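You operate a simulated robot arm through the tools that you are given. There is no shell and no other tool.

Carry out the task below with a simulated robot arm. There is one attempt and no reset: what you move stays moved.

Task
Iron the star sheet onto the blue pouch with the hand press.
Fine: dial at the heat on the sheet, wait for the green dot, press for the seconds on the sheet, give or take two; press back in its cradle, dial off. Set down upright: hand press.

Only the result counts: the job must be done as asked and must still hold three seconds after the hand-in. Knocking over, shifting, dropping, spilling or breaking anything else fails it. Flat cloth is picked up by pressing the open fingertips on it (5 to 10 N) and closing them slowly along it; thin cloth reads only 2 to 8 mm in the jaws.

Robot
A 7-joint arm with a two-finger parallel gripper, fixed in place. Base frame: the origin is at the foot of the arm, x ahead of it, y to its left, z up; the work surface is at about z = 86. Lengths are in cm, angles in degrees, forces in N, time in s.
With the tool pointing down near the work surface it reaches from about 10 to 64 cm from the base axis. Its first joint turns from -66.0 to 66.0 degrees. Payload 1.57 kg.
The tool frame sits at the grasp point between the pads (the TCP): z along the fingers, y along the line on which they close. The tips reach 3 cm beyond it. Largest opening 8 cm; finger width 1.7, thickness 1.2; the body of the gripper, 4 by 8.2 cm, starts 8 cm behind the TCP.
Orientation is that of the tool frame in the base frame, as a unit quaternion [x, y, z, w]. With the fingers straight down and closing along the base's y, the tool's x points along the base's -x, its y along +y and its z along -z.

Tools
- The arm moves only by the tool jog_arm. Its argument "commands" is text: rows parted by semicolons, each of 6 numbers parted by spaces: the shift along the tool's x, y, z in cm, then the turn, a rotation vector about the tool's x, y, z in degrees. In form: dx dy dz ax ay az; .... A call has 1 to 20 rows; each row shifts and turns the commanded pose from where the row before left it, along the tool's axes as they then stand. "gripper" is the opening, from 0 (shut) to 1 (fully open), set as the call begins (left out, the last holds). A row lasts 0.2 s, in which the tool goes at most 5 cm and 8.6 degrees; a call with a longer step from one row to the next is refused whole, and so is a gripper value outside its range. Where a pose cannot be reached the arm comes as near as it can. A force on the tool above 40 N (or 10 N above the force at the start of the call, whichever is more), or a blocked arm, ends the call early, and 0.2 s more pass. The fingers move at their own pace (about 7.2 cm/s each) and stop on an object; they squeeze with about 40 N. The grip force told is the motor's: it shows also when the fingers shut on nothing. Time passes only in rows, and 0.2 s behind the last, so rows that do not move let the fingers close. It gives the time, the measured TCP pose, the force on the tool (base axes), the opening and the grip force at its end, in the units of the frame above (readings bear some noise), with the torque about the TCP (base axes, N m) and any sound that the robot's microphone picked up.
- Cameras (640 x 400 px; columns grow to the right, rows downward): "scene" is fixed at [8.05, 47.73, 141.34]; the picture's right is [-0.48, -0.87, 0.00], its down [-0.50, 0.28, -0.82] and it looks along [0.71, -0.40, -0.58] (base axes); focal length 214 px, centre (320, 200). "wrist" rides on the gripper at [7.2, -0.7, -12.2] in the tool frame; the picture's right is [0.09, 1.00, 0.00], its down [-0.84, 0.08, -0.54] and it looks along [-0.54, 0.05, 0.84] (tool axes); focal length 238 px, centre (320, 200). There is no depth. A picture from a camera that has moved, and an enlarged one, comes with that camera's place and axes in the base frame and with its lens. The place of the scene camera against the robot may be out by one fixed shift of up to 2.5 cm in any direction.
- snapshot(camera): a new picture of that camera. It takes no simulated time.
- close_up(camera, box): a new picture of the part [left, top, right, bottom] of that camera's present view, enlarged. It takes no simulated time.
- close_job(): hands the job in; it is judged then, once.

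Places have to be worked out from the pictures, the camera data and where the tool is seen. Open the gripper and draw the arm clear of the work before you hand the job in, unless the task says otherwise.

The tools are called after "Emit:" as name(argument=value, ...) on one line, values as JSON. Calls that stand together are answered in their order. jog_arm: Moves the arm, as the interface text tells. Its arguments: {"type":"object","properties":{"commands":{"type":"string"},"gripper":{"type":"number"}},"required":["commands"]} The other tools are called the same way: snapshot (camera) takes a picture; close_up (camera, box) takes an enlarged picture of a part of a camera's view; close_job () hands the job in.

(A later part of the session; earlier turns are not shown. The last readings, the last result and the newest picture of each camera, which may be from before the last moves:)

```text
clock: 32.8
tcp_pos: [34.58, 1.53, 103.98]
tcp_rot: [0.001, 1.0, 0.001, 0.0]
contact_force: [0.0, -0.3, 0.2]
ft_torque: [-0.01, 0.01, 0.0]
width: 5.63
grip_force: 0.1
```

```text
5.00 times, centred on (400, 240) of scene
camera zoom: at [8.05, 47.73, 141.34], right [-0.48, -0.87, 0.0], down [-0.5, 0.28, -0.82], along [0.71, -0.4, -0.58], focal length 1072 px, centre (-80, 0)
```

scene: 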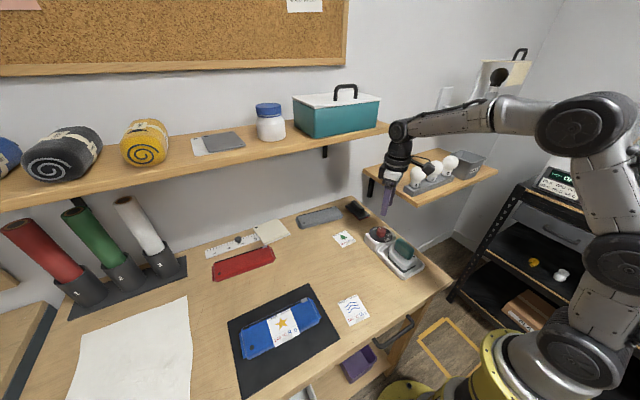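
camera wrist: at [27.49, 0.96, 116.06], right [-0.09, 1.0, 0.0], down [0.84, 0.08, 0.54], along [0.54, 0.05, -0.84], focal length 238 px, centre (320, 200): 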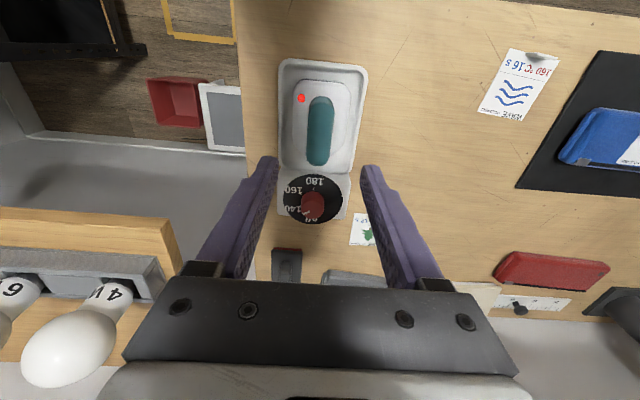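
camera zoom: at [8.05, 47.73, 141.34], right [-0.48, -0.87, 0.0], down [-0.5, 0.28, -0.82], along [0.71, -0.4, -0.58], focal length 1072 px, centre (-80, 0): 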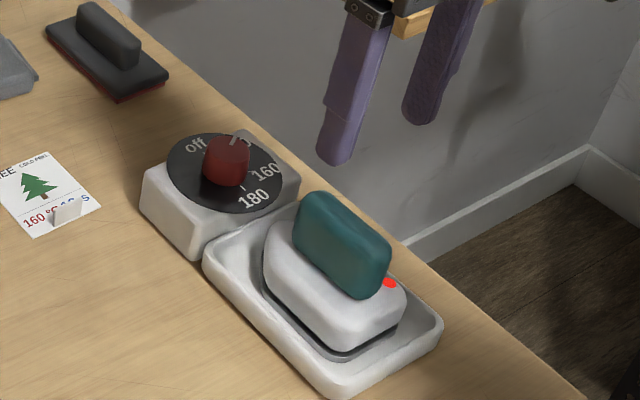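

Emit:
close_up(camera="wrist", box=[260, 50, 400, 180])

```text
3.08 times, centred on (330, 115) of wrist
camera zoom: at [27.49, 0.96, 116.06], right [-0.09, 1.0, 0.0], down [0.84, 0.08, 0.54], along [0.54, 0.05, -0.84], focal length 733 px, centre (289, 462)
```

zoom: 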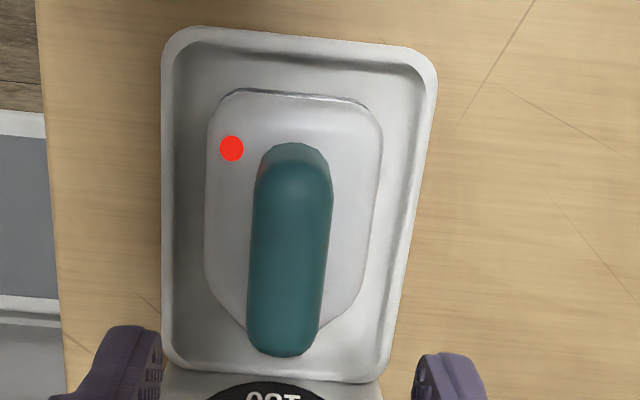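

Handle is centred at about (34.7, 1.6), runs along x, and spans z ≈ 90–94. I'll lower the open fingers around it with the tips just above the body.

Emit:
jog_arm(commands="-0.1 0.07 2.5 0 0 0; 0 0 2.5 0 0 0; 0 0 2.2 0 0 0; 0 0 1.5 0 0 0; 0 0 0.9 0 0 0; 0 0 0.5 0 0 0; 0 0 0 0 0 0", gripper=0.7)

Emit:
snapshot(camera="wrist")

Emit:
close_up(camera="scene", box=[350, 200, 450, 280])

```text
clock: 34.4
tcp_pos: [34.62, 1.68, 93.86]
tcp_rot: [0.002, 1.0, 0.0, 0.0]
contact_force: [0.5, -0.6, -1.1]
ft_torque: [-0.02, -0.04, 0.0]
width: 5.59
grip_force: 0.0
```

```text
taken
camera wrist: at [27.54, 1.04, 105.94], right [-0.09, 1.0, 0.0], down [0.84, 0.08, 0.54], along [0.54, 0.05, -0.84], focal length 238 px, centre (320, 200)
```

wrist: 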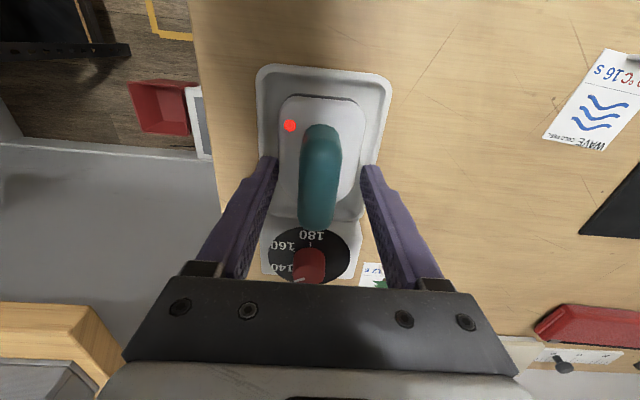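

```text
5.00 times, centred on (400, 240) of scene
camera zoom: at [8.05, 47.73, 141.34], right [-0.48, -0.87, 0.0], down [-0.5, 0.28, -0.82], along [0.71, -0.4, -0.58], focal length 1072 px, centre (-80, 0)
```

zoom: 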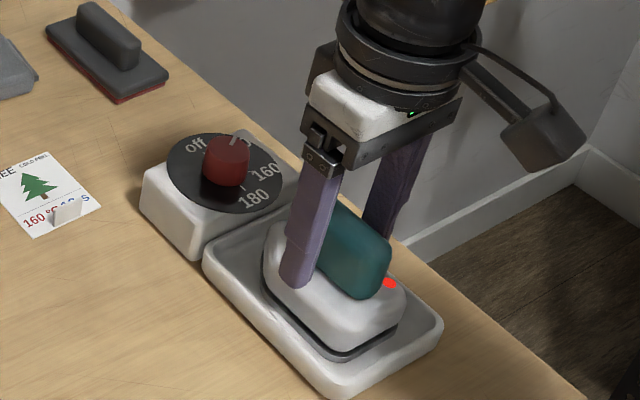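

Tips are around the handle without touching the body. I'll close on the handle and hold still while waiting for the green dot.

Emit:
jog_arm(commands="0 0 0 0 0 0; 0 0 0 0 0 0; 0 0 0 0 0 0; 0 0 0 0 0 0; 0 0 0 0 0 0; 0 0 0 0 0 0", gripper=0)

Emit:
snapshot(camera="wrist")

```text
clock: 35.8
tcp_pos: [34.57, 1.65, 94.01]
tcp_rot: [0.0, 1.0, 0.0, -0.001]
contact_force: [0.2, -1.3, -0.2]
ft_torque: [-0.03, -0.02, -0.01]
width: 2.37
grip_force: 35.8
```

```text
taken
camera wrist: at [27.55, 1.04, 105.96], right [-0.09, 1.0, 0.0], down [0.84, 0.08, 0.54], along [0.54, 0.05, -0.84], focal length 238 px, centre (320, 200)
```

wrist: 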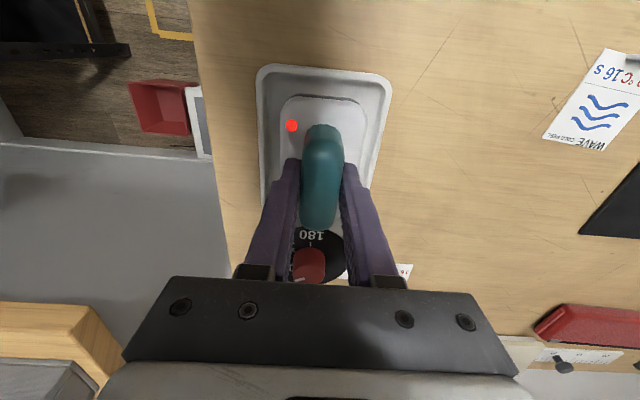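

The handle is gripped at 2.37 cm and the dot is still red. I'll wait in place.

Emit:
jog_arm(commands="0 0 0 0 0 0; 0 0 0 0 0 0; 0 0 0 0 0 0; 0 0 0 0 0 0; 0 0 0 0 0 0; 0 0 0 0 0 0; 0 0 0 0 0 0; 0 0 0 0 0 0; 0 0 0 0 0 0; 0 0 0 0 0 0; 0 0 0 0 0 0; 0 0 0 0 0 0; 0 0 0 0 0 0; 0 0 0 0 0 0; 0 0 0 0 0 0; 0 0 0 0 0 0; 0 0 0 0 0 0; 0 0 0 0 0 0; 0 0 0 0 0 0; 0 0 0 0 0 0")

Emit:
close_up(camera="wrist", box=[240, 60, 400, 240])

```text
clock: 40.0
tcp_pos: [34.71, 1.63, 93.96]
tcp_rot: [0.001, 1.0, 0.0, 0.001]
contact_force: [0.7, -0.1, -0.6]
ft_torque: [0.0, 0.0, -0.03]
width: 2.39
grip_force: 35.6
```

```text
2.22 times, centred on (320, 150) of wrist
camera zoom: at [27.55, 1.04, 105.96], right [-0.09, 1.0, 0.0], down [0.84, 0.08, 0.54], along [0.54, 0.05, -0.84], focal length 530 px, centre (320, 311)
```

zoom: 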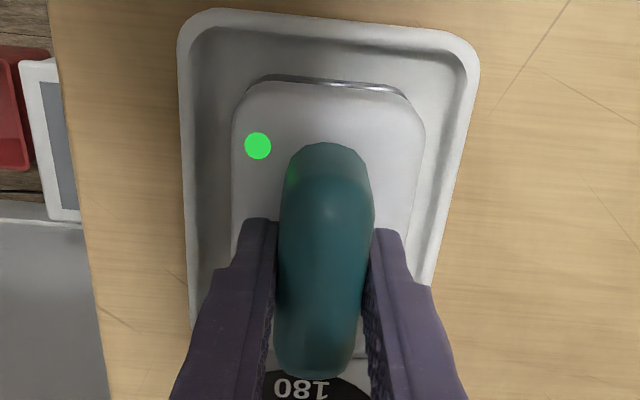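

The dot is green. I'll lift the press straight up and carry it over the pouch.

Emit:
jog_arm(commands="0 0 -0.5 0 0 0; 0 0 -1 0 0 0; 0 0 -2 0 0 0; 0 0 -2.5 0 0 0; 0 0 -2.5 0 0 0; 0.05 2 0 0 0 0; 0.07 3.5 0 0 0 0; 0.07 4 0 0 0 0; 0.07 4 0 0 0 0; 0.07 4 0 0 0 0; 0.07 4 0 0 0 0; 0.07 4 0 0 0 0; 0.07 4 0 0 0 0; 0.07 4 0 0 0 0; 0.07 3.8 0 0 0 0; 0.07 2.4 0 0 0 0; 0 0 0 0 0 -4; 0 0 0 0 0 -8")

Emit:
snapshot(camera="wrist")

Emit:
snapshot(camera="scene")

```text
clock: 43.8
tcp_pos: [33.98, 41.34, 102.37]
tcp_rot: [-0.104, 0.995, 0.0, 0.0]
contact_force: [0.0, 0.4, -3.6]
ft_torque: [0.03, 0.05, 0.01]
width: 2.38
grip_force: 35.7
```

```text
taken
camera wrist: at [27.19, 39.26, 114.45], right [-0.3, 0.95, 0.0], down [0.8, 0.25, 0.54], along [0.52, 0.16, -0.84], focal length 238 px, centre (320, 200)
```

wrist: 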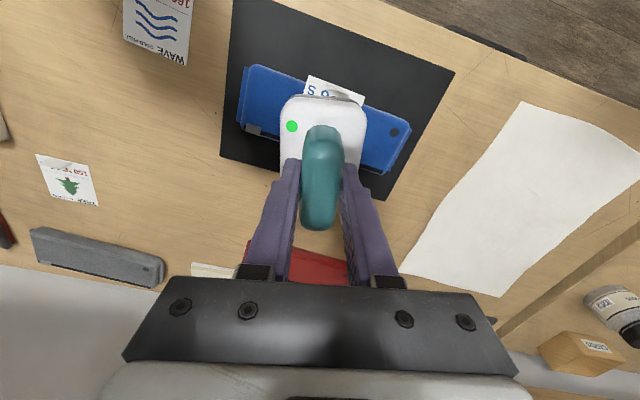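

```text
taken
```

scene: 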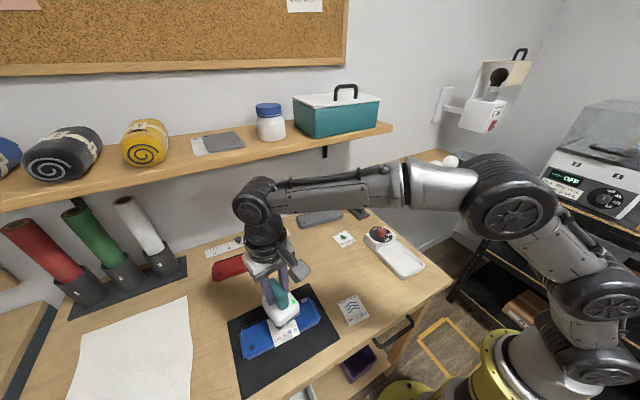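

The press is held, still green, and about 3.6 N in weight. I'll turn it another 76.3° in line with the pouch and start lowering.

Emit:
jog_arm(commands="0 0 0 0 0 -8; 0 0 0 0 0 -8; 0 0 0 0 0 -8; 0 0 0 0 0 -8; 0 0 0 0 0 -8; 0 0 0 0 0 -8; 0 0 0 0 0 -8; 0 0 0 0 0 -8; 0 0 0 0 0 -8; 0 0 0 0 0 -4.3; 0 0 1.5 0 0 0; 0 0 1.5 0 0 0; 0 0 0 0 0 0")

Emit:
snapshot(camera="wrist")

Emit:
close_up(camera="scene", box=[220, 260, 340, 370])

```text
clock: 46.6
tcp_pos: [33.94, 41.28, 99.33]
tcp_rot: [-0.697, 0.717, 0.0, 0.0]
contact_force: [0.7, -0.4, -3.6]
ft_torque: [0.01, 0.01, 0.0]
width: 2.37
grip_force: 36.3
```

```text
taken
camera wrist: at [34.52, 34.17, 111.42], right [-1.0, -0.06, 0.0], down [-0.05, 0.84, 0.54], along [-0.03, 0.54, -0.84], focal length 238 px, centre (320, 200)
```

wrist: 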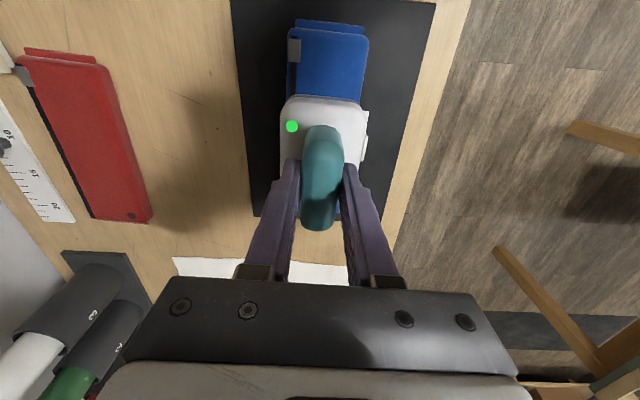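

```text
3.64 times, centred on (280, 315) of scene
camera zoom: at [8.06, 47.73, 141.34], right [-0.48, -0.87, 0.0], down [-0.5, 0.28, -0.82], along [0.71, -0.4, -0.58], focal length 780 px, centre (466, -218)
```

zoom: 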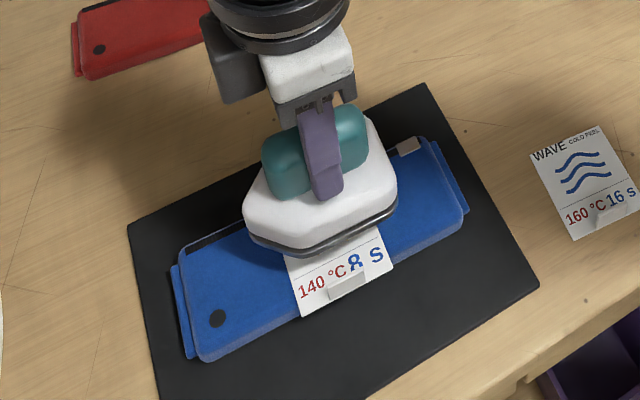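

The press is in line over the star and clear of the tab. I'll lower it in small steps, watching the force.

Emit:
jog_arm(commands="0 0 1.0 0 0 0; 0 0 1.0 0 0 0; 0 0 0.6 0 0 0; 0 0 0 0 0 0")

Emit:
close_up(camera="scene", box=[220, 260, 340, 370])

Emit:
snapshot(camera="wrist")

```text
clock: 47.6
tcp_pos: [33.94, 41.28, 96.81]
tcp_rot: [-0.696, 0.718, 0.0, 0.0]
contact_force: [-0.2, 0.1, -3.9]
ft_torque: [-0.03, 0.02, -0.02]
width: 2.38
grip_force: 36.0
```

```text
3.64 times, centred on (280, 315) of scene
camera zoom: at [8.06, 47.73, 141.34], right [-0.48, -0.87, 0.0], down [-0.5, 0.28, -0.82], along [0.71, -0.4, -0.58], focal length 780 px, centre (466, -218)
```

zoom: 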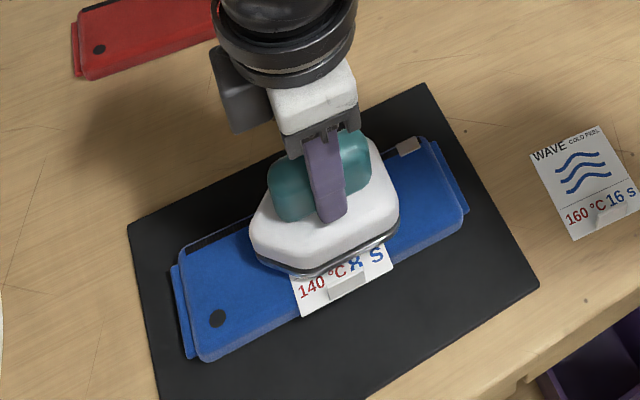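

```text
taken
camera wrist: at [34.48, 34.19, 108.87], right [-1.0, -0.06, 0.0], down [-0.05, 0.84, 0.54], along [-0.03, 0.54, -0.84], focal length 238 px, centre (320, 200)
```

wrist: 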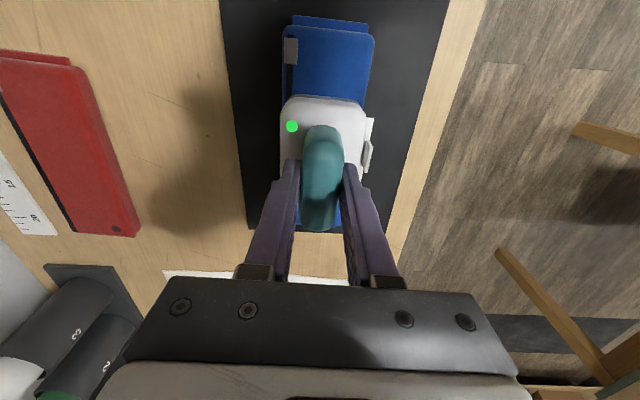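

Still above the sheet and clear of the tab, so I'll keep descending gently.

Emit:
jog_arm(commands="0 0 0.3 0 0 0; 0 0 0.3 0 0 0; 0 0 0.2 0 0 0")

```text
clock: 48.4
tcp_pos: [33.82, 41.31, 96.01]
tcp_rot: [-0.696, 0.718, -0.001, 0.0]
contact_force: [0.2, 0.1, -3.4]
ft_torque: [-0.01, 0.0, -0.02]
width: 2.37
grip_force: 36.1
```

No contact yet at 96.0, so I'll go lower in fine steps.

Emit:
jog_arm(commands="0 0 0.2 0 0 0; 0 0 0.2 0 0 0")

```text
clock: 49.0
tcp_pos: [34.09, 41.33, 95.83]
tcp_rot: [-0.696, 0.718, 0.0, 0.003]
contact_force: [-3.0, -1.8, 11.6]
ft_torque: [-0.21, 0.27, 0.06]
width: 2.37
grip_force: 35.8
```

Contact occurred at about 48.7 s, now pressing with roughly 15 N. I'll add a little push and hold.

Emit:
jog_arm(commands="0 0 0.1 0 0 0; 0 0 0 0 0 0; 0 0 0 0 0 0; 0 0 0 0 0 0; 0 0 0 0 0 0; 0 0 0 0 0 0; 0 0 0 0 0 0; 0 0 0 0 0 0; 0 0 0 0 0 0; 0 0 0 0 0 0; 0 0 0 0 0 0")

Emit:
close_up(camera="scene", box=[220, 260, 340, 370])

Emit:
snapshot(camera="wrist")

```text
clock: 51.4
tcp_pos: [34.16, 41.24, 95.85]
tcp_rot: [-0.696, 0.718, 0.0, 0.003]
contact_force: [0.3, -0.3, 25.9]
ft_torque: [-0.08, 0.19, 0.0]
width: 2.4
grip_force: 36.4
```

```text
3.64 times, centred on (280, 315) of scene
camera zoom: at [8.02, 47.7, 141.35], right [-0.48, -0.87, 0.0], down [-0.5, 0.28, -0.82], along [0.71, -0.4, -0.58], focal length 780 px, centre (466, -218)
```

zoom: 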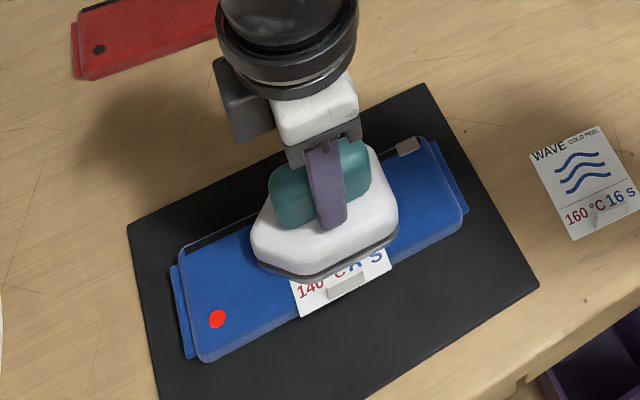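

```text
taken
camera wrist: at [34.52, 34.15, 107.82], right [-1.0, -0.06, 0.0], down [-0.05, 0.84, 0.55], along [-0.03, 0.54, -0.84], focal length 238 px, centre (320, 200)
```

wrist: 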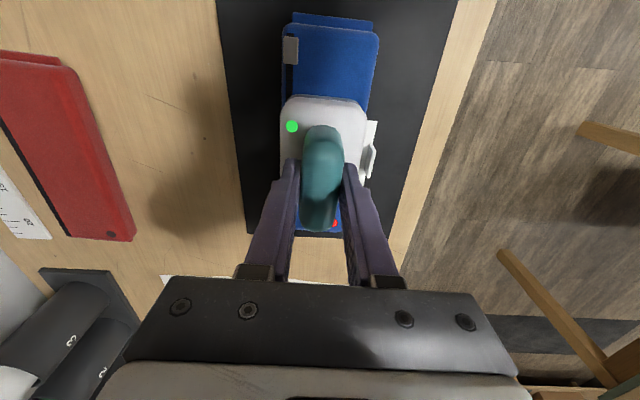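

The pouch's own dot turned red when pressing began, and the press dot is still green. I'll hold on and count towards 8 s from about 48.7.

Emit:
jog_arm(commands="0 0 0 0 0 0; 0 0 0 0 0 0; 0 0 0 0 0 0; 0 0 0 0 0 0; 0 0 0 0 0 0; 0 0 0 0 0 0; 0 0 0 0 0 0; 0 0 0 0 0 0; 0 0 0 0 0 0; 0 0 0 0 0 0; 0 0 0 0 0 0; 0 0 0 0 0 0; 0 0 0 0 0 0; 0 0 0 0 0 0; 0 0 0 0 0 0; 0 0 0 0 0 0; 0 0 0 0 0 0")

Emit:
close_up(camera="scene", box=[220, 260, 340, 370])

```text
clock: 55.0
tcp_pos: [34.02, 41.29, 95.72]
tcp_rot: [-0.696, 0.718, 0.001, 0.003]
contact_force: [0.7, 0.9, 26.1]
ft_torque: [-0.12, 0.16, 0.01]
width: 2.37
grip_force: 35.9
```

```text
3.64 times, centred on (280, 315) of scene
camera zoom: at [8.02, 47.7, 141.35], right [-0.48, -0.87, 0.0], down [-0.5, 0.28, -0.82], along [0.71, -0.4, -0.58], focal length 780 px, centre (466, -218)
```

zoom: 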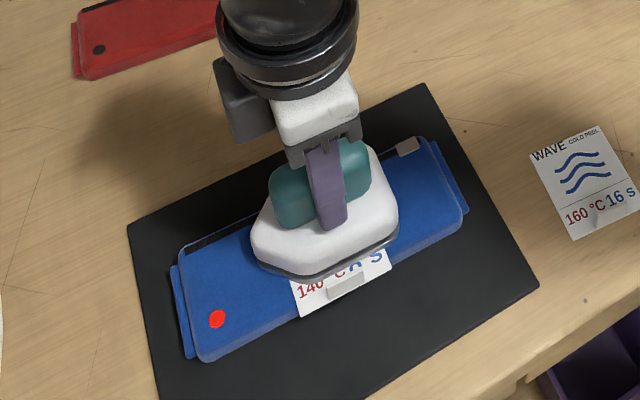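

Clock is 55.0. I'll hold 1.6 s more, then lift straight off at about 56.7.

Emit:
jog_arm(commands="0 0 0 0 0 0; 0 0 0 0 0 0; 0 0 0 0 0 0; 0 0 0 0 0 0; 0 0 0 0 0 0; 0 0 0 0 0 0; 0 0 0 0 0 0; 0 0 0 0 0 0; 0 0 -1 0 0 0; 0 0 -1.5 0 0 0; 0 0 -2 0 0 0; 0 0 -2.5 0 0 0; 0 0 0 0 0 0")

Emit:
close_up(camera="scene", box=[220, 260, 340, 370])

Emit:
snapshot(camera="wrist")

```text
clock: 57.8
tcp_pos: [33.98, 41.35, 102.47]
tcp_rot: [-0.696, 0.718, 0.0, -0.001]
contact_force: [-1.4, -0.4, -4.0]
ft_torque: [0.04, -0.01, 0.0]
width: 2.38
grip_force: 35.9
```

```text
3.64 times, centred on (280, 315) of scene
camera zoom: at [8.06, 47.73, 141.34], right [-0.48, -0.87, 0.0], down [-0.5, 0.28, -0.82], along [0.71, -0.4, -0.58], focal length 780 px, centre (466, -218)
```

zoom: 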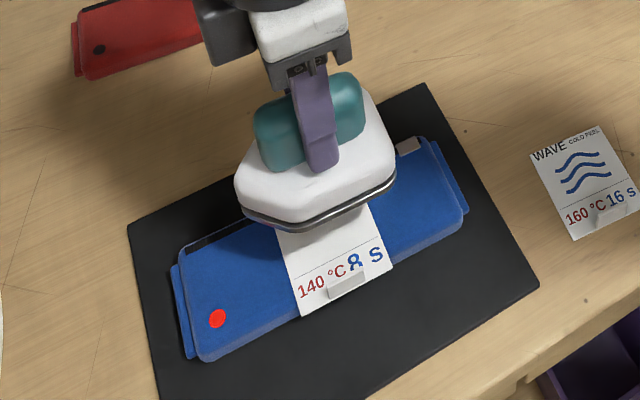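

```text
taken
camera wrist: at [34.51, 34.16, 114.53], right [-1.0, -0.06, 0.0], down [-0.05, 0.84, 0.54], along [-0.03, 0.54, -0.84], focal length 238 px, centre (320, 200)
```

wrist: 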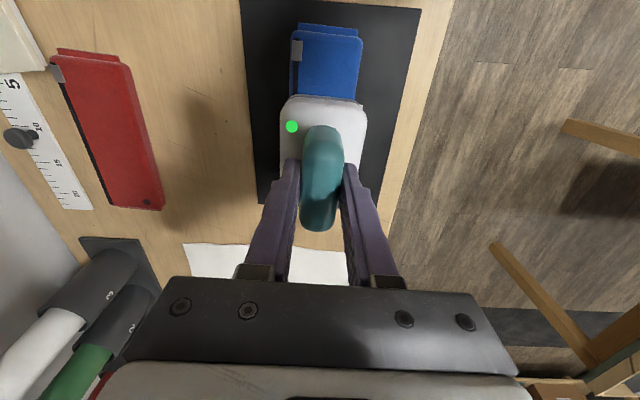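

The sheet stayed put and the press is off. Next I'll turn the press back to its cradle orientation.

Emit:
jog_arm(commands="0 0 0 0 0 4.3; 0 0 0 0 0 8; 0 0 0 0 0 8; 0 0 0 0 0 8; 0 0 0 0 0 8; 0 0 0 0 0 8; 0 0 0 0 0 8; 0 0 0 0 0 8; 0 0 0 0 0 8; 0 0 0 0 0 8; 0 0 0 0 0 8; 0 0 0 0 0 4; 0 0 0 0 0 0")

```text
clock: 60.6
tcp_pos: [34.0, 41.3, 102.46]
tcp_rot: [0.002, 1.0, 0.0, 0.0]
contact_force: [-1.1, 0.7, -3.6]
ft_torque: [0.01, 0.0, 0.01]
width: 2.37
grip_force: 36.3
```

Orientation is back to 0° yaw. I'll retrace the carry to above the cradle.

Emit:
jog_arm(commands="-0.05 -2 0 0 0 0; -0.07 -3.5 0 0 0 0; -0.07 -4 0 0 0 0; -0.07 -4 0 0 0 0; -0.07 -4 0 0 0 0; -0.07 -4 0 0 0 0; -0.07 -4 0 0 0 0; -0.07 -4 0 0 0 0; -0.07 -4 0 0 0 0; -0.07 -3.8 0 0 0 0; -0.07 -2.4 0 0 0 0; 0 0 2 0 0 0; 0 0 1.5 0 0 0; 0 0 0 0 0 0")

Emit:
snapshot(camera="wrist")

Emit:
close_up(camera="scene", box=[350, 200, 450, 280])

Emit:
close_up(camera="scene", box=[220, 260, 340, 370])

```text
clock: 63.6
tcp_pos: [34.71, 1.57, 98.95]
tcp_rot: [0.0, 1.0, -0.001, 0.0]
contact_force: [-0.3, 0.0, -3.0]
ft_torque: [-0.02, -0.01, 0.0]
width: 2.38
grip_force: 35.7
```

```text
taken
camera wrist: at [27.61, 1.03, 111.08], right [-0.09, 1.0, 0.0], down [0.84, 0.08, 0.54], along [0.54, 0.05, -0.84], focal length 238 px, centre (320, 200)
```

wrist: 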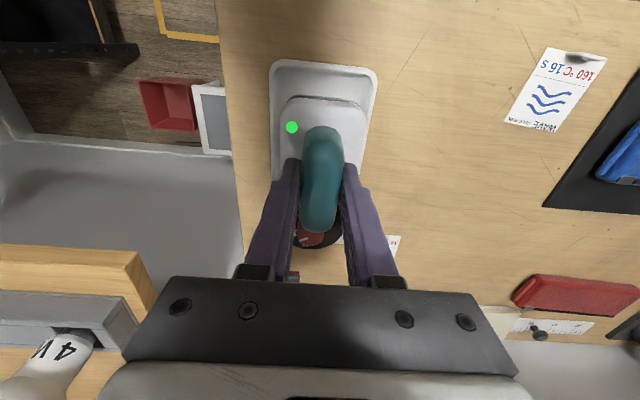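

```text
5.00 times, centred on (400, 240) of scene
camera zoom: at [8.06, 47.73, 141.34], right [-0.48, -0.87, 0.0], down [-0.5, 0.28, -0.82], along [0.71, -0.4, -0.58], focal length 1072 px, centre (-80, 0)
```

zoom: 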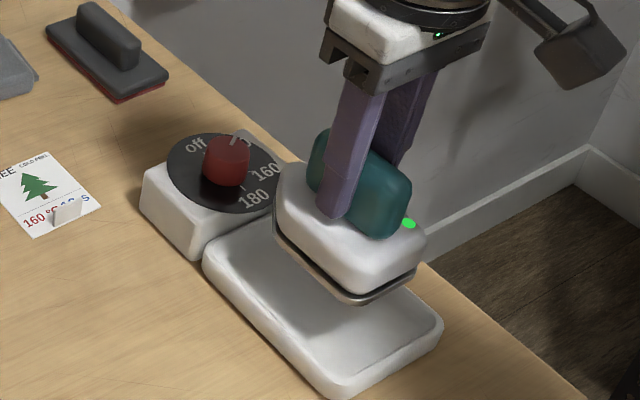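

```text
3.64 times, centred on (280, 315) of scene
camera zoom: at [8.06, 47.73, 141.34], right [-0.48, -0.87, 0.0], down [-0.5, 0.28, -0.82], along [0.71, -0.4, -0.58], focal length 780 px, centre (466, -218)
```

zoom: 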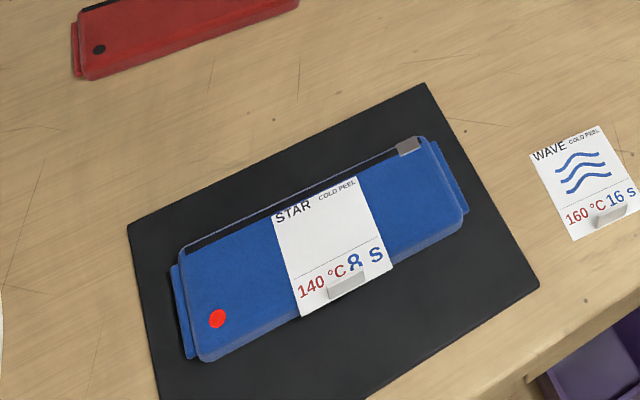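

The star print has left the sheet's face, so the transfer happened. The press is above its cradle in its original line, so I'll lower it back in slowly.

Emit:
jog_arm(commands="0 0 1.5 0 0 0; 0 0 1.5 0 0 0; 0 0 1.0 0 0 0; 0 0 0.5 0 0 0; 0 0 0.3 0 0 0; 0 0 0 0 0 0")

Emit:
close_up(camera="wrist", box=[240, 60, 400, 240])

Emit:
close_up(camera="scene", box=[350, 200, 450, 280])

Emit:
close_up(camera="scene", box=[280, 305, 330, 345])

```text
clock: 65.0
tcp_pos: [34.64, 1.59, 94.12]
tcp_rot: [0.001, 1.0, 0.001, -0.001]
contact_force: [0.0, 0.3, -3.2]
ft_torque: [0.02, 0.01, 0.01]
width: 2.37
grip_force: 35.7
```

```text
2.22 times, centred on (320, 150) of wrist
camera zoom: at [27.59, 1.01, 106.22], right [-0.09, 1.0, 0.0], down [0.84, 0.08, 0.54], along [0.54, 0.05, -0.84], focal length 530 px, centre (320, 311)
```

zoom: 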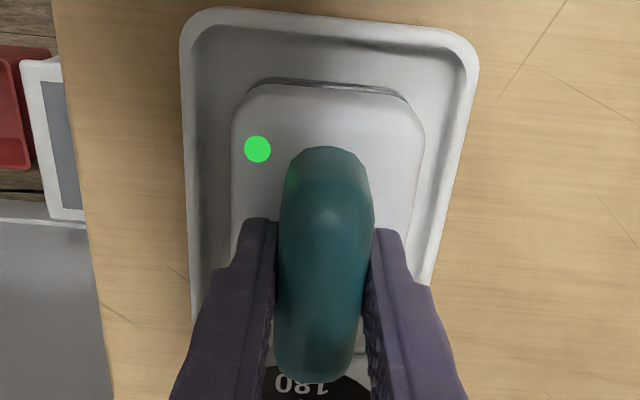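

```text
5.00 times, centred on (400, 240) of scene
camera zoom: at [8.06, 47.73, 141.34], right [-0.48, -0.87, 0.0], down [-0.5, 0.28, -0.82], along [0.71, -0.4, -0.58], focal length 1072 px, centre (-80, 0)
```

zoom: 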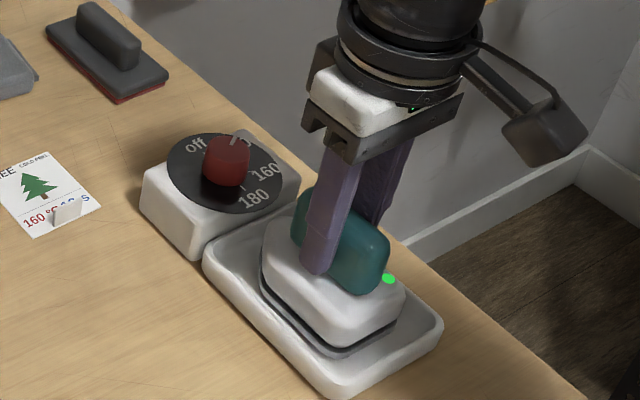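

```text
10.00 times, centred on (305, 325) of scene
camera zoom: at [8.06, 47.73, 141.34], right [-0.48, -0.87, 0.0], down [-0.5, 0.28, -0.82], along [0.71, -0.4, -0.58], focal length 2145 px, centre (470, -1050)
```

zoom: 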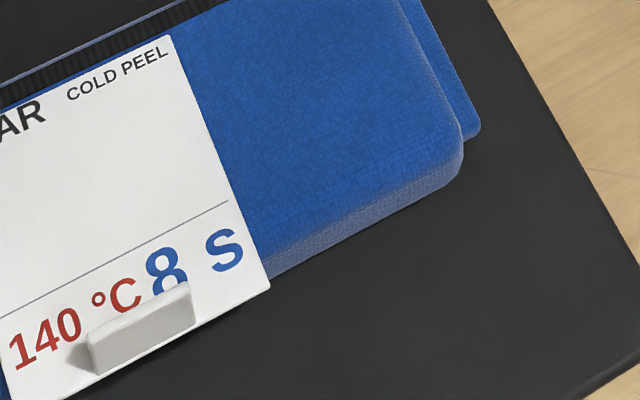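

It's aligned with its original place and hanging just above the cradle floor. I'll lower the last millimetres until the weight comes off.

Emit:
jog_arm(commands="0 0 0.1 0 0 0; 0 0 0.1 0 0 0; 0 0 0 0 0 0")

```text
clock: 65.8
tcp_pos: [34.56, 1.62, 94.02]
tcp_rot: [0.001, 1.0, -0.001, 0.0]
contact_force: [-0.8, 0.0, -3.5]
ft_torque: [0.02, 0.02, -0.02]
width: 2.37
grip_force: 35.5
```

Emit:
jog_arm(commands="0 0 0.1 0 0 0; 0 0 0.1 0 0 0; 0 0 0 0 0 0")

```text
clock: 66.6
tcp_pos: [34.83, 1.56, 93.86]
tcp_rot: [0.001, 1.0, 0.0, 0.001]
contact_force: [-2.5, -0.3, 3.2]
ft_torque: [0.04, -0.12, 0.0]
width: 2.38
grip_force: 35.2
```

The press is seated, with force now +3 N. I'll open the fingers and rise clear.

Emit:
jog_arm(commands="0 0 0 0 0 0; 0 0 0 0 0 0; 0 0 0 0 0 0; 0 0 -0.5 0 0 0; 0 0 -1.5 0 0 0; 0 0 -2.5 0 0 0; 0 0 -3 0 0 0; 0 0 -3 0 0 0; 0 0 0 0 0 0", gripper=0.6)

Emit:
close_up(camera="wrist", box=[240, 50, 400, 230])

Emit:
close_up(camera="scene", box=[350, 200, 450, 280])

Emit:
close_up(camera="scene", box=[220, 260, 340, 370])

```text
clock: 68.6
tcp_pos: [34.69, 1.63, 104.45]
tcp_rot: [0.001, 1.0, -0.001, 0.001]
contact_force: [-0.5, -0.6, -0.9]
ft_torque: [0.0, 0.0, -0.01]
width: 4.8
grip_force: 0.1
```

```text
2.22 times, centred on (320, 140) of wrist
camera zoom: at [27.56, 1.03, 116.43], right [-0.09, 1.0, 0.0], down [0.84, 0.08, 0.54], along [0.54, 0.05, -0.84], focal length 530 px, centre (320, 333)
```

zoom: 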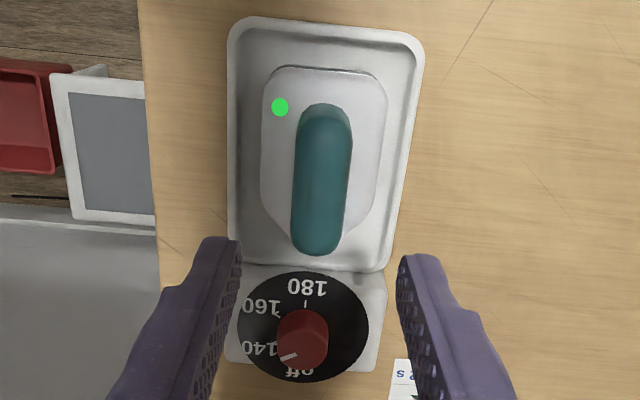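

```text
5.00 times, centred on (400, 240) of scene
camera zoom: at [8.05, 47.73, 141.34], right [-0.48, -0.87, 0.0], down [-0.5, 0.28, -0.82], along [0.71, -0.4, -0.58], focal length 1072 px, centre (-80, 0)
```

zoom: 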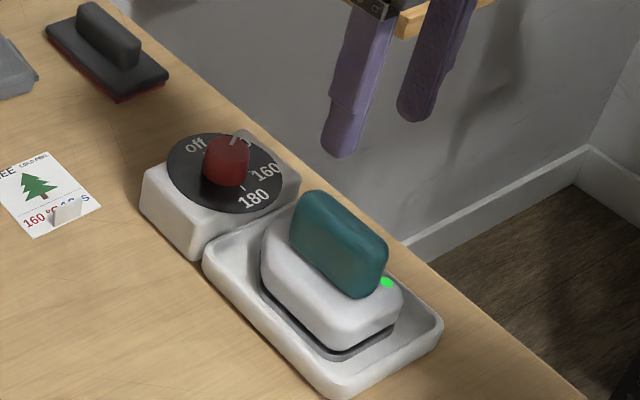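

```text
3.64 times, centred on (280, 315) of scene
camera zoom: at [8.05, 47.73, 141.34], right [-0.48, -0.87, 0.0], down [-0.5, 0.28, -0.82], along [0.71, -0.4, -0.58], focal length 780 px, centre (466, -218)
```

zoom: 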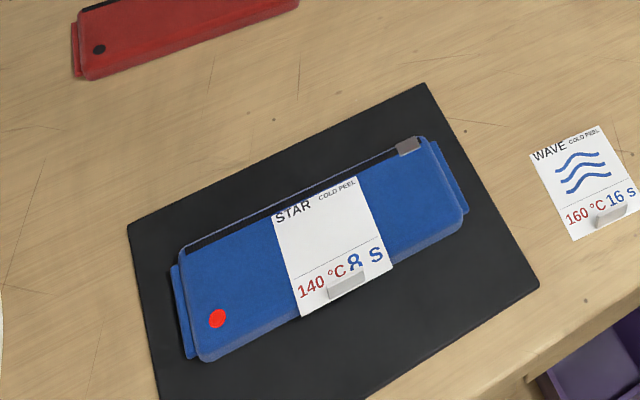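

The press sits in its cradle as before. Next I'll go to the knob at −30° yaw to turn the dial off.

Emit:
jog_arm(commands="-2.5 -0.1 0 0 0 0; -2.5 0 0 0 0 0; -2.5 0 0 0 0 0; -2.3 0 0 0 0 0; 0 0 0 0 0 7.5; 0 0 0 0 0 7.5; 0 0 0 0 0 7.5; 0 0 0 0 0 7.5; 0 0 0 0 0 0; 0 0 2.5 0 0 0; 0 0 2.5 0 0 0; 0 0 2 0 0 0; 0 0 1.5 0 0 0; 0 0 0 0 0 0", gripper=0.6)

Emit:
snapshot(camera="wrist")

```text
clock: 71.6
tcp_pos: [44.5, 1.52, 95.68]
tcp_rot: [0.261, 0.965, 0.0, 0.0]
contact_force: [-0.2, -0.3, 0.3]
ft_torque: [-0.02, -0.03, 0.03]
width: 4.8
grip_force: 0.1
```

```text
taken
camera wrist: at [38.1, 4.64, 107.83], right [0.42, 0.91, 0.0], down [0.76, -0.35, 0.54], along [0.49, -0.23, -0.84], focal length 238 px, centre (320, 200)
```

wrist: 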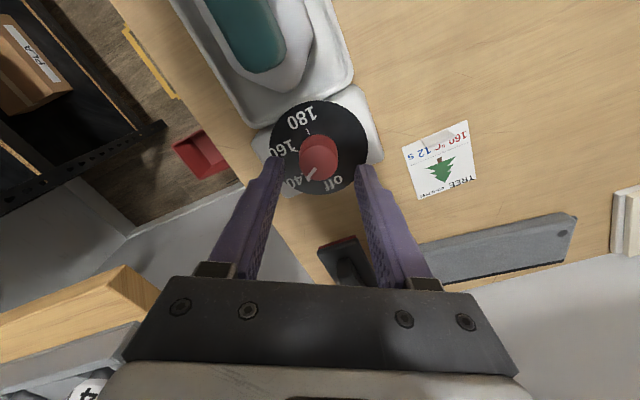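

The knob is centred between the fingers. I'll lower to the same height as before and grip it.

Emit:
jog_arm(commands="0 0 1.0 0 0 0; 0 0 0.8 0 0 0; 0 0 0.4 0 0 0; 0 0 0 0 0 0", gripper=0.6)

Emit:
jog_arm(commands="0 0 0 0 0 0; 0 0 0 0 0 0; 0 0 0 0 0 0", gripper=0)

Emit:
close_up(camera="wrist", box=[220, 100, 420, 240])

```text
clock: 72.6
tcp_pos: [44.51, 1.58, 93.56]
tcp_rot: [0.26, 0.966, 0.0, 0.0]
contact_force: [0.0, 0.2, -0.4]
ft_torque: [0.02, -0.01, 0.0]
width: 4.81
grip_force: 0.0
```

```text
clock: 73.4
tcp_pos: [44.39, 1.53, 93.42]
tcp_rot: [0.26, 0.966, -0.001, 0.0]
contact_force: [-2.4, -4.7, -0.1]
ft_torque: [-0.1, 0.05, -0.02]
width: 2.9
grip_force: 38.6
```

```text
2.86 times, centred on (320, 170) of wrist
camera zoom: at [37.99, 4.58, 105.64], right [0.42, 0.91, 0.0], down [0.76, -0.35, 0.54], along [0.49, -0.23, -0.84], focal length 681 px, centre (320, 286)
```

zoom: 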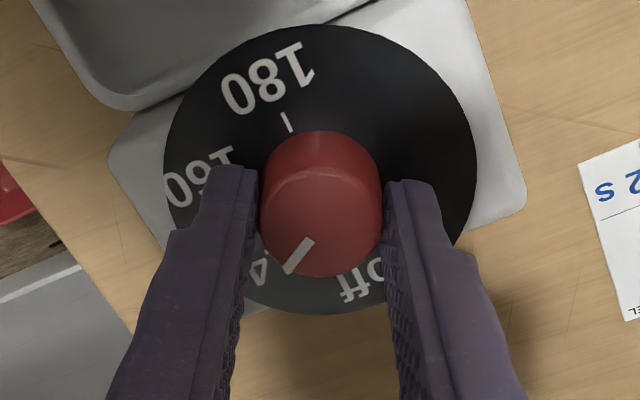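

The knob is held. I'll turn it back −60° to off.

Emit:
jog_arm(commands="0 0 0 0 0 -6; 0 0 0 0 0 -6; 0 0 0 0 0 -6; 0 0 0 0 0 -6; 0 0 0 0 0 -6; 0 0 0 0 0 -6; 0 0 0 0 0 -6; 0 0 0 0 0 -6; 0 0 0 0 0 -6; 0 0 0 0 0 -6; 0 0 0 0 0 0", gripper=0)

Emit:
close_up(camera="wrist", box=[220, 100, 420, 240])

```text
clock: 75.8
tcp_pos: [44.49, 1.41, 93.59]
tcp_rot: [-0.258, 0.966, 0.001, -0.001]
contact_force: [-6.6, -1.0, -2.8]
ft_torque: [0.3, -0.24, 0.0]
width: 2.87
grip_force: 38.3
```

```text
2.86 times, centred on (320, 170) of wrist
camera zoom: at [38.66, -2.58, 105.64], right [-0.58, 0.82, 0.0], down [0.69, 0.49, 0.54], along [0.44, 0.31, -0.84], focal length 681 px, centre (320, 286)
```

zoom: 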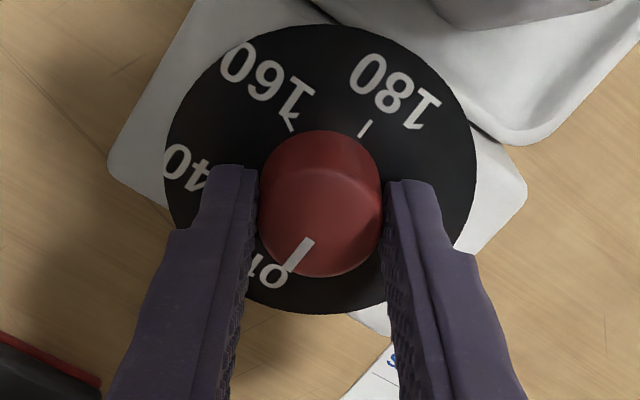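

The pointer is back at off. I'll release, rise and check everything.

Emit:
jog_arm(commands="0 0 0 0 0 0; 0 0 0 0 0 0; 0 0 -1 0 0 0; 0 0 -2 0 0 0; 0 0 -3 0 0 0; 0 0 -3 0 0 0; 0 0 -3 0 0 0; 0 0 0 0 0 0", gripper=0.6)

Emit:
close_up(camera="wrist", box=[240, 20, 460, 180])

Emit:
close_up(camera="scene", box=[350, 200, 450, 280])

Emit:
close_up(camera="scene", box=[220, 260, 340, 370])

```text
clock: 77.6
tcp_pos: [44.43, 1.31, 105.56]
tcp_rot: [-0.258, 0.966, 0.0, 0.002]
contact_force: [-0.4, 0.3, 0.3]
ft_torque: [-0.02, 0.01, -0.02]
width: 4.81
grip_force: 0.0
```

```text
2.50 times, centred on (350, 100) of wrist
camera zoom: at [38.63, -2.73, 117.65], right [-0.58, 0.82, 0.0], down [0.69, 0.48, 0.54], along [0.44, 0.31, -0.84], focal length 596 px, centre (245, 450)
```

zoom: 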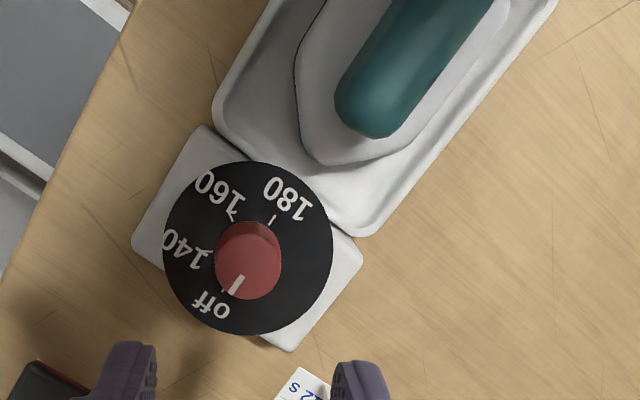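

```text
5.00 times, centred on (400, 240) of scene
camera zoom: at [8.05, 47.73, 141.34], right [-0.48, -0.87, 0.0], down [-0.5, 0.28, -0.82], along [0.71, -0.4, -0.58], focal length 1072 px, centre (-80, 0)
```

zoom: 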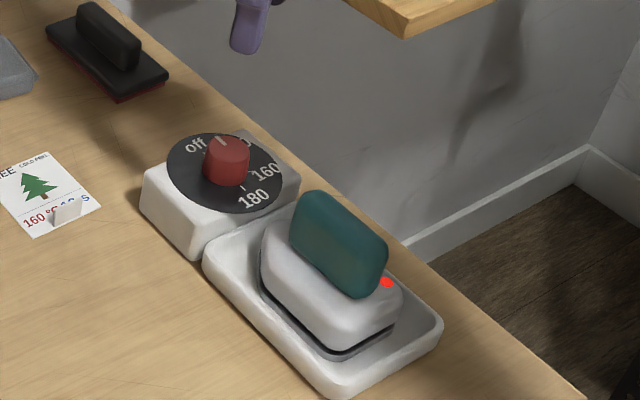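

```text
3.64 times, centred on (280, 315) of scene
camera zoom: at [8.05, 47.73, 141.34], right [-0.48, -0.87, 0.0], down [-0.5, 0.28, -0.82], along [0.71, -0.4, -0.58], focal length 780 px, centre (466, -218)
```

zoom: 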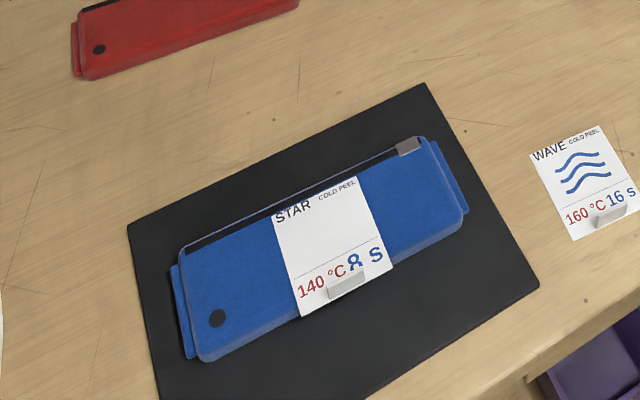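

The dial points at off, the press is in its cradle and the pouch's dot has gone dark. The press lamp is red, probably just cooling, so I'll back the arm off, wait, and see if it goes out.

Emit:
jog_arm(commands="0 0 -2 0 0 7.5; 0 0 -2 0 0 7.5; 0 0 -2 0 0 7.5; 0 0 -2 0 0 7.5; 2 1.5 -2 0 0 0; 2 1.5 -2 0 0 0; 2 1.5 -2 0 0 0; 2 1.5 -2 0 0 0; 2 1.5 -2 0 0 0; 2 1.5 -2 0 0 0; 0 0 0 0 0 0; 0 0 0 0 0 0; 0 0 0 0 0 0; 0 0 0 0 0 0; 0 0 0 0 0 0; 0 0 0 0 0 0; 0 0 0 0 0 0; 0 0 0 0 0 0; 0 0 0 0 0 0; 0 0 0 0 0 0", gripper=1)

Emit:
snapshot(camera="wrist")

Emit:
snapshot(camera="scene")

Emit:
close_up(camera="scene", box=[350, 215, 430, 275])

```text
clock: 81.8
tcp_pos: [32.47, 10.37, 125.73]
tcp_rot: [0.0, 1.0, 0.001, 0.0]
contact_force: [1.1, 1.1, -0.4]
ft_torque: [-0.02, -0.01, 0.03]
width: 8.02
grip_force: 0.1
```

```text
taken
camera wrist: at [25.35, 9.83, 137.72], right [-0.09, 1.0, 0.0], down [0.84, 0.08, 0.54], along [0.54, 0.05, -0.84], focal length 238 px, centre (320, 200)
```

wrist: 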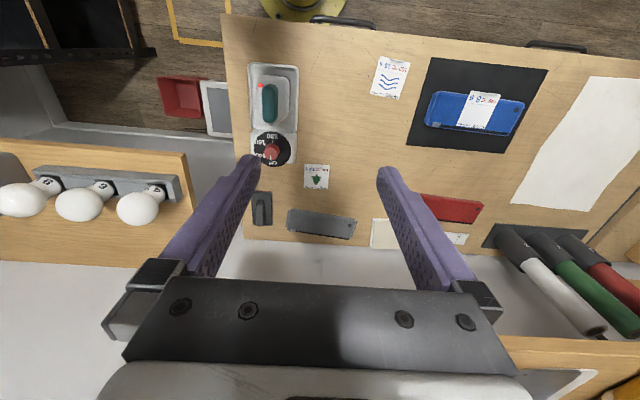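

```text
taken
```

scene: 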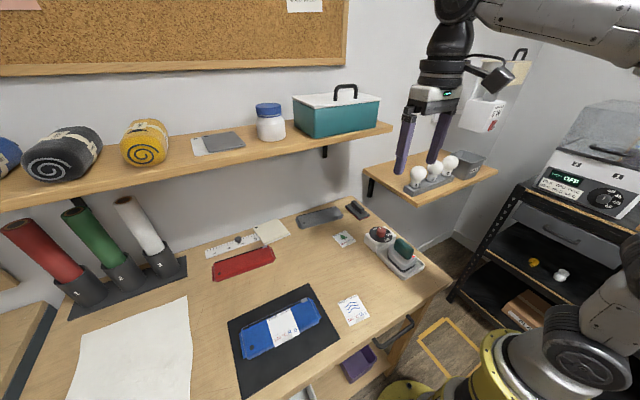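

```text
6.67 times, centred on (390, 245) of scene
camera zoom: at [8.05, 47.73, 141.34], right [-0.48, -0.87, 0.0], down [-0.5, 0.28, -0.82], along [0.71, -0.4, -0.58], focal length 1430 px, centre (-147, -100)
```

zoom: 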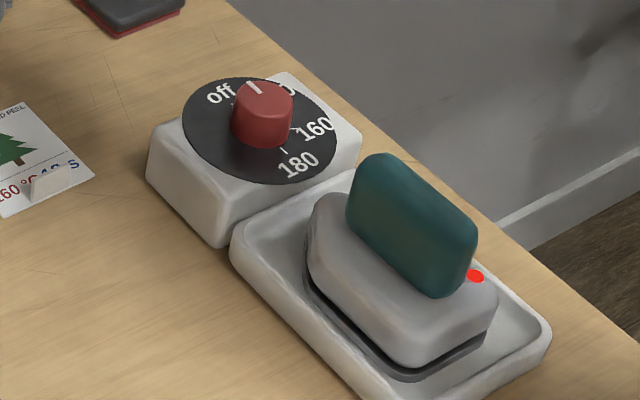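

The pointer matches its original off position exactly. I'll wait longer to see whether the press lamp goes out.

Emit:
jog_arm(commands="0 0 0 0 0 0; 0 0 0 0 0 0; 0 0 0 0 0 0; 0 0 0 0 0 0; 0 0 0 0 0 0; 0 0 0 0 0 0; 0 0 0 0 0 0; 0 0 0 0 0 0; 0 0 0 0 0 0; 0 0 0 0 0 0; 0 0 0 0 0 0; 0 0 0 0 0 0; 0 0 0 0 0 0; 0 0 0 0 0 0; 0 0 0 0 0 0; 0 0 0 0 0 0; 0 0 0 0 0 0; 0 0 0 0 0 0; 0 0 0 0 0 0; 0 0 0 0 0 0")

Emit:
jog_arm(commands="0 0 0 0 0 0; 0 0 0 0 0 0; 0 0 0 0 0 0; 0 0 0 0 0 0; 0 0 0 0 0 0; 0 0 0 0 0 0; 0 0 0 0 0 0; 0 0 0 0 0 0; 0 0 0 0 0 0; 0 0 0 0 0 0; 0 0 0 0 0 0; 0 0 0 0 0 0; 0 0 0 0 0 0; 0 0 0 0 0 0; 0 0 0 0 0 0; 0 0 0 0 0 0; 0 0 0 0 0 0; 0 0 0 0 0 0; 0 0 0 0 0 0; 0 0 0 0 0 0")

Emit:
jog_arm(commands="0 0 0 0 0 0; 0 0 0 0 0 0; 0 0 0 0 0 0; 0 0 0 0 0 0; 0 0 0 0 0 0; 0 0 0 0 0 0; 0 0 0 0 0 0; 0 0 0 0 0 0; 0 0 0 0 0 0; 0 0 0 0 0 0; 0 0 0 0 0 0; 0 0 0 0 0 0; 0 0 0 0 0 0; 0 0 0 0 0 0; 0 0 0 0 0 0; 0 0 0 0 0 0; 0 0 0 0 0 0; 0 0 0 0 0 0; 0 0 0 0 0 0; 0 0 0 0 0 0")

Emit:
close_up(camera="scene", box=[350, 215, 430, 275])

Emit:
close_up(camera="scene", box=[220, 260, 340, 370])

Emit:
close_up(camera="wrist", box=[230, 50, 320, 180])

```text
clock: 86.0
tcp_pos: [32.45, 10.35, 125.59]
tcp_rot: [0.001, 1.0, 0.0, 0.001]
contact_force: [0.2, -0.2, -0.2]
ft_torque: [0.0, -0.01, 0.0]
width: 8.0
grip_force: 0.1
```

```text
clock: 90.2
tcp_pos: [32.51, 10.4, 125.61]
tcp_rot: [0.001, 1.0, 0.001, 0.0]
contact_force: [-0.7, -0.2, -0.5]
ft_torque: [0.0, 0.02, -0.01]
width: 8.01
grip_force: 0.1
```

```text
clock: 94.4
tcp_pos: [32.42, 10.35, 125.61]
tcp_rot: [0.001, 1.0, 0.001, 0.0]
contact_force: [0.5, 0.3, 0.5]
ft_torque: [-0.01, 0.0, -0.01]
width: 7.98
grip_force: 0.0
```

```text
6.67 times, centred on (390, 245) of scene
camera zoom: at [8.05, 47.73, 141.34], right [-0.48, -0.87, 0.0], down [-0.5, 0.28, -0.82], along [0.71, -0.4, -0.58], focal length 1430 px, centre (-147, -100)
```

zoom: 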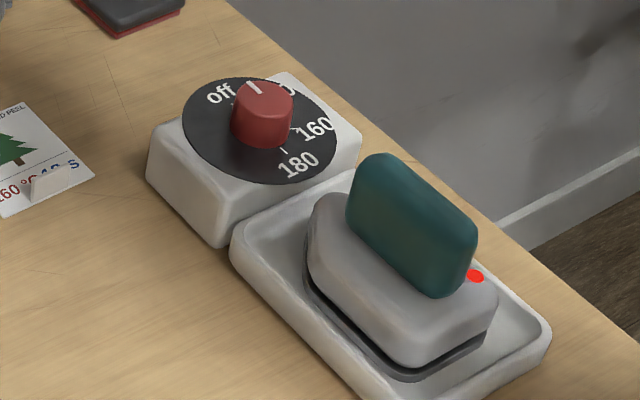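

```text
3.64 times, centred on (280, 315) of scene
camera zoom: at [8.05, 47.73, 141.34], right [-0.48, -0.87, 0.0], down [-0.5, 0.28, -0.82], along [0.71, -0.4, -0.58], focal length 780 px, centre (466, -218)
```

zoom: 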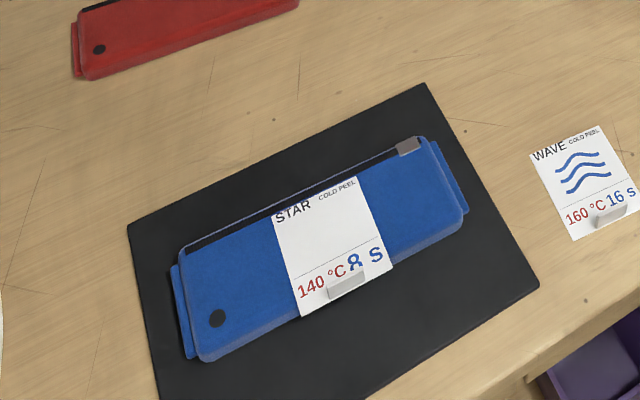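

```text
3.08 times, centred on (275, 115) of wrist
camera zoom: at [25.35, 9.83, 137.72], right [-0.09, 1.0, 0.0], down [0.84, 0.08, 0.54], along [0.54, 0.05, -0.84], focal length 733 px, centre (458, 462)
```

zoom: 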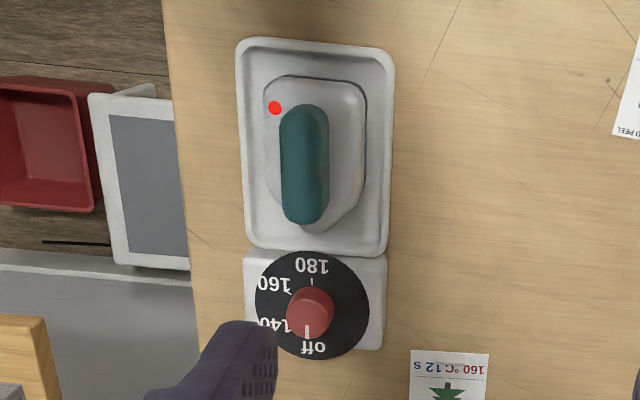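

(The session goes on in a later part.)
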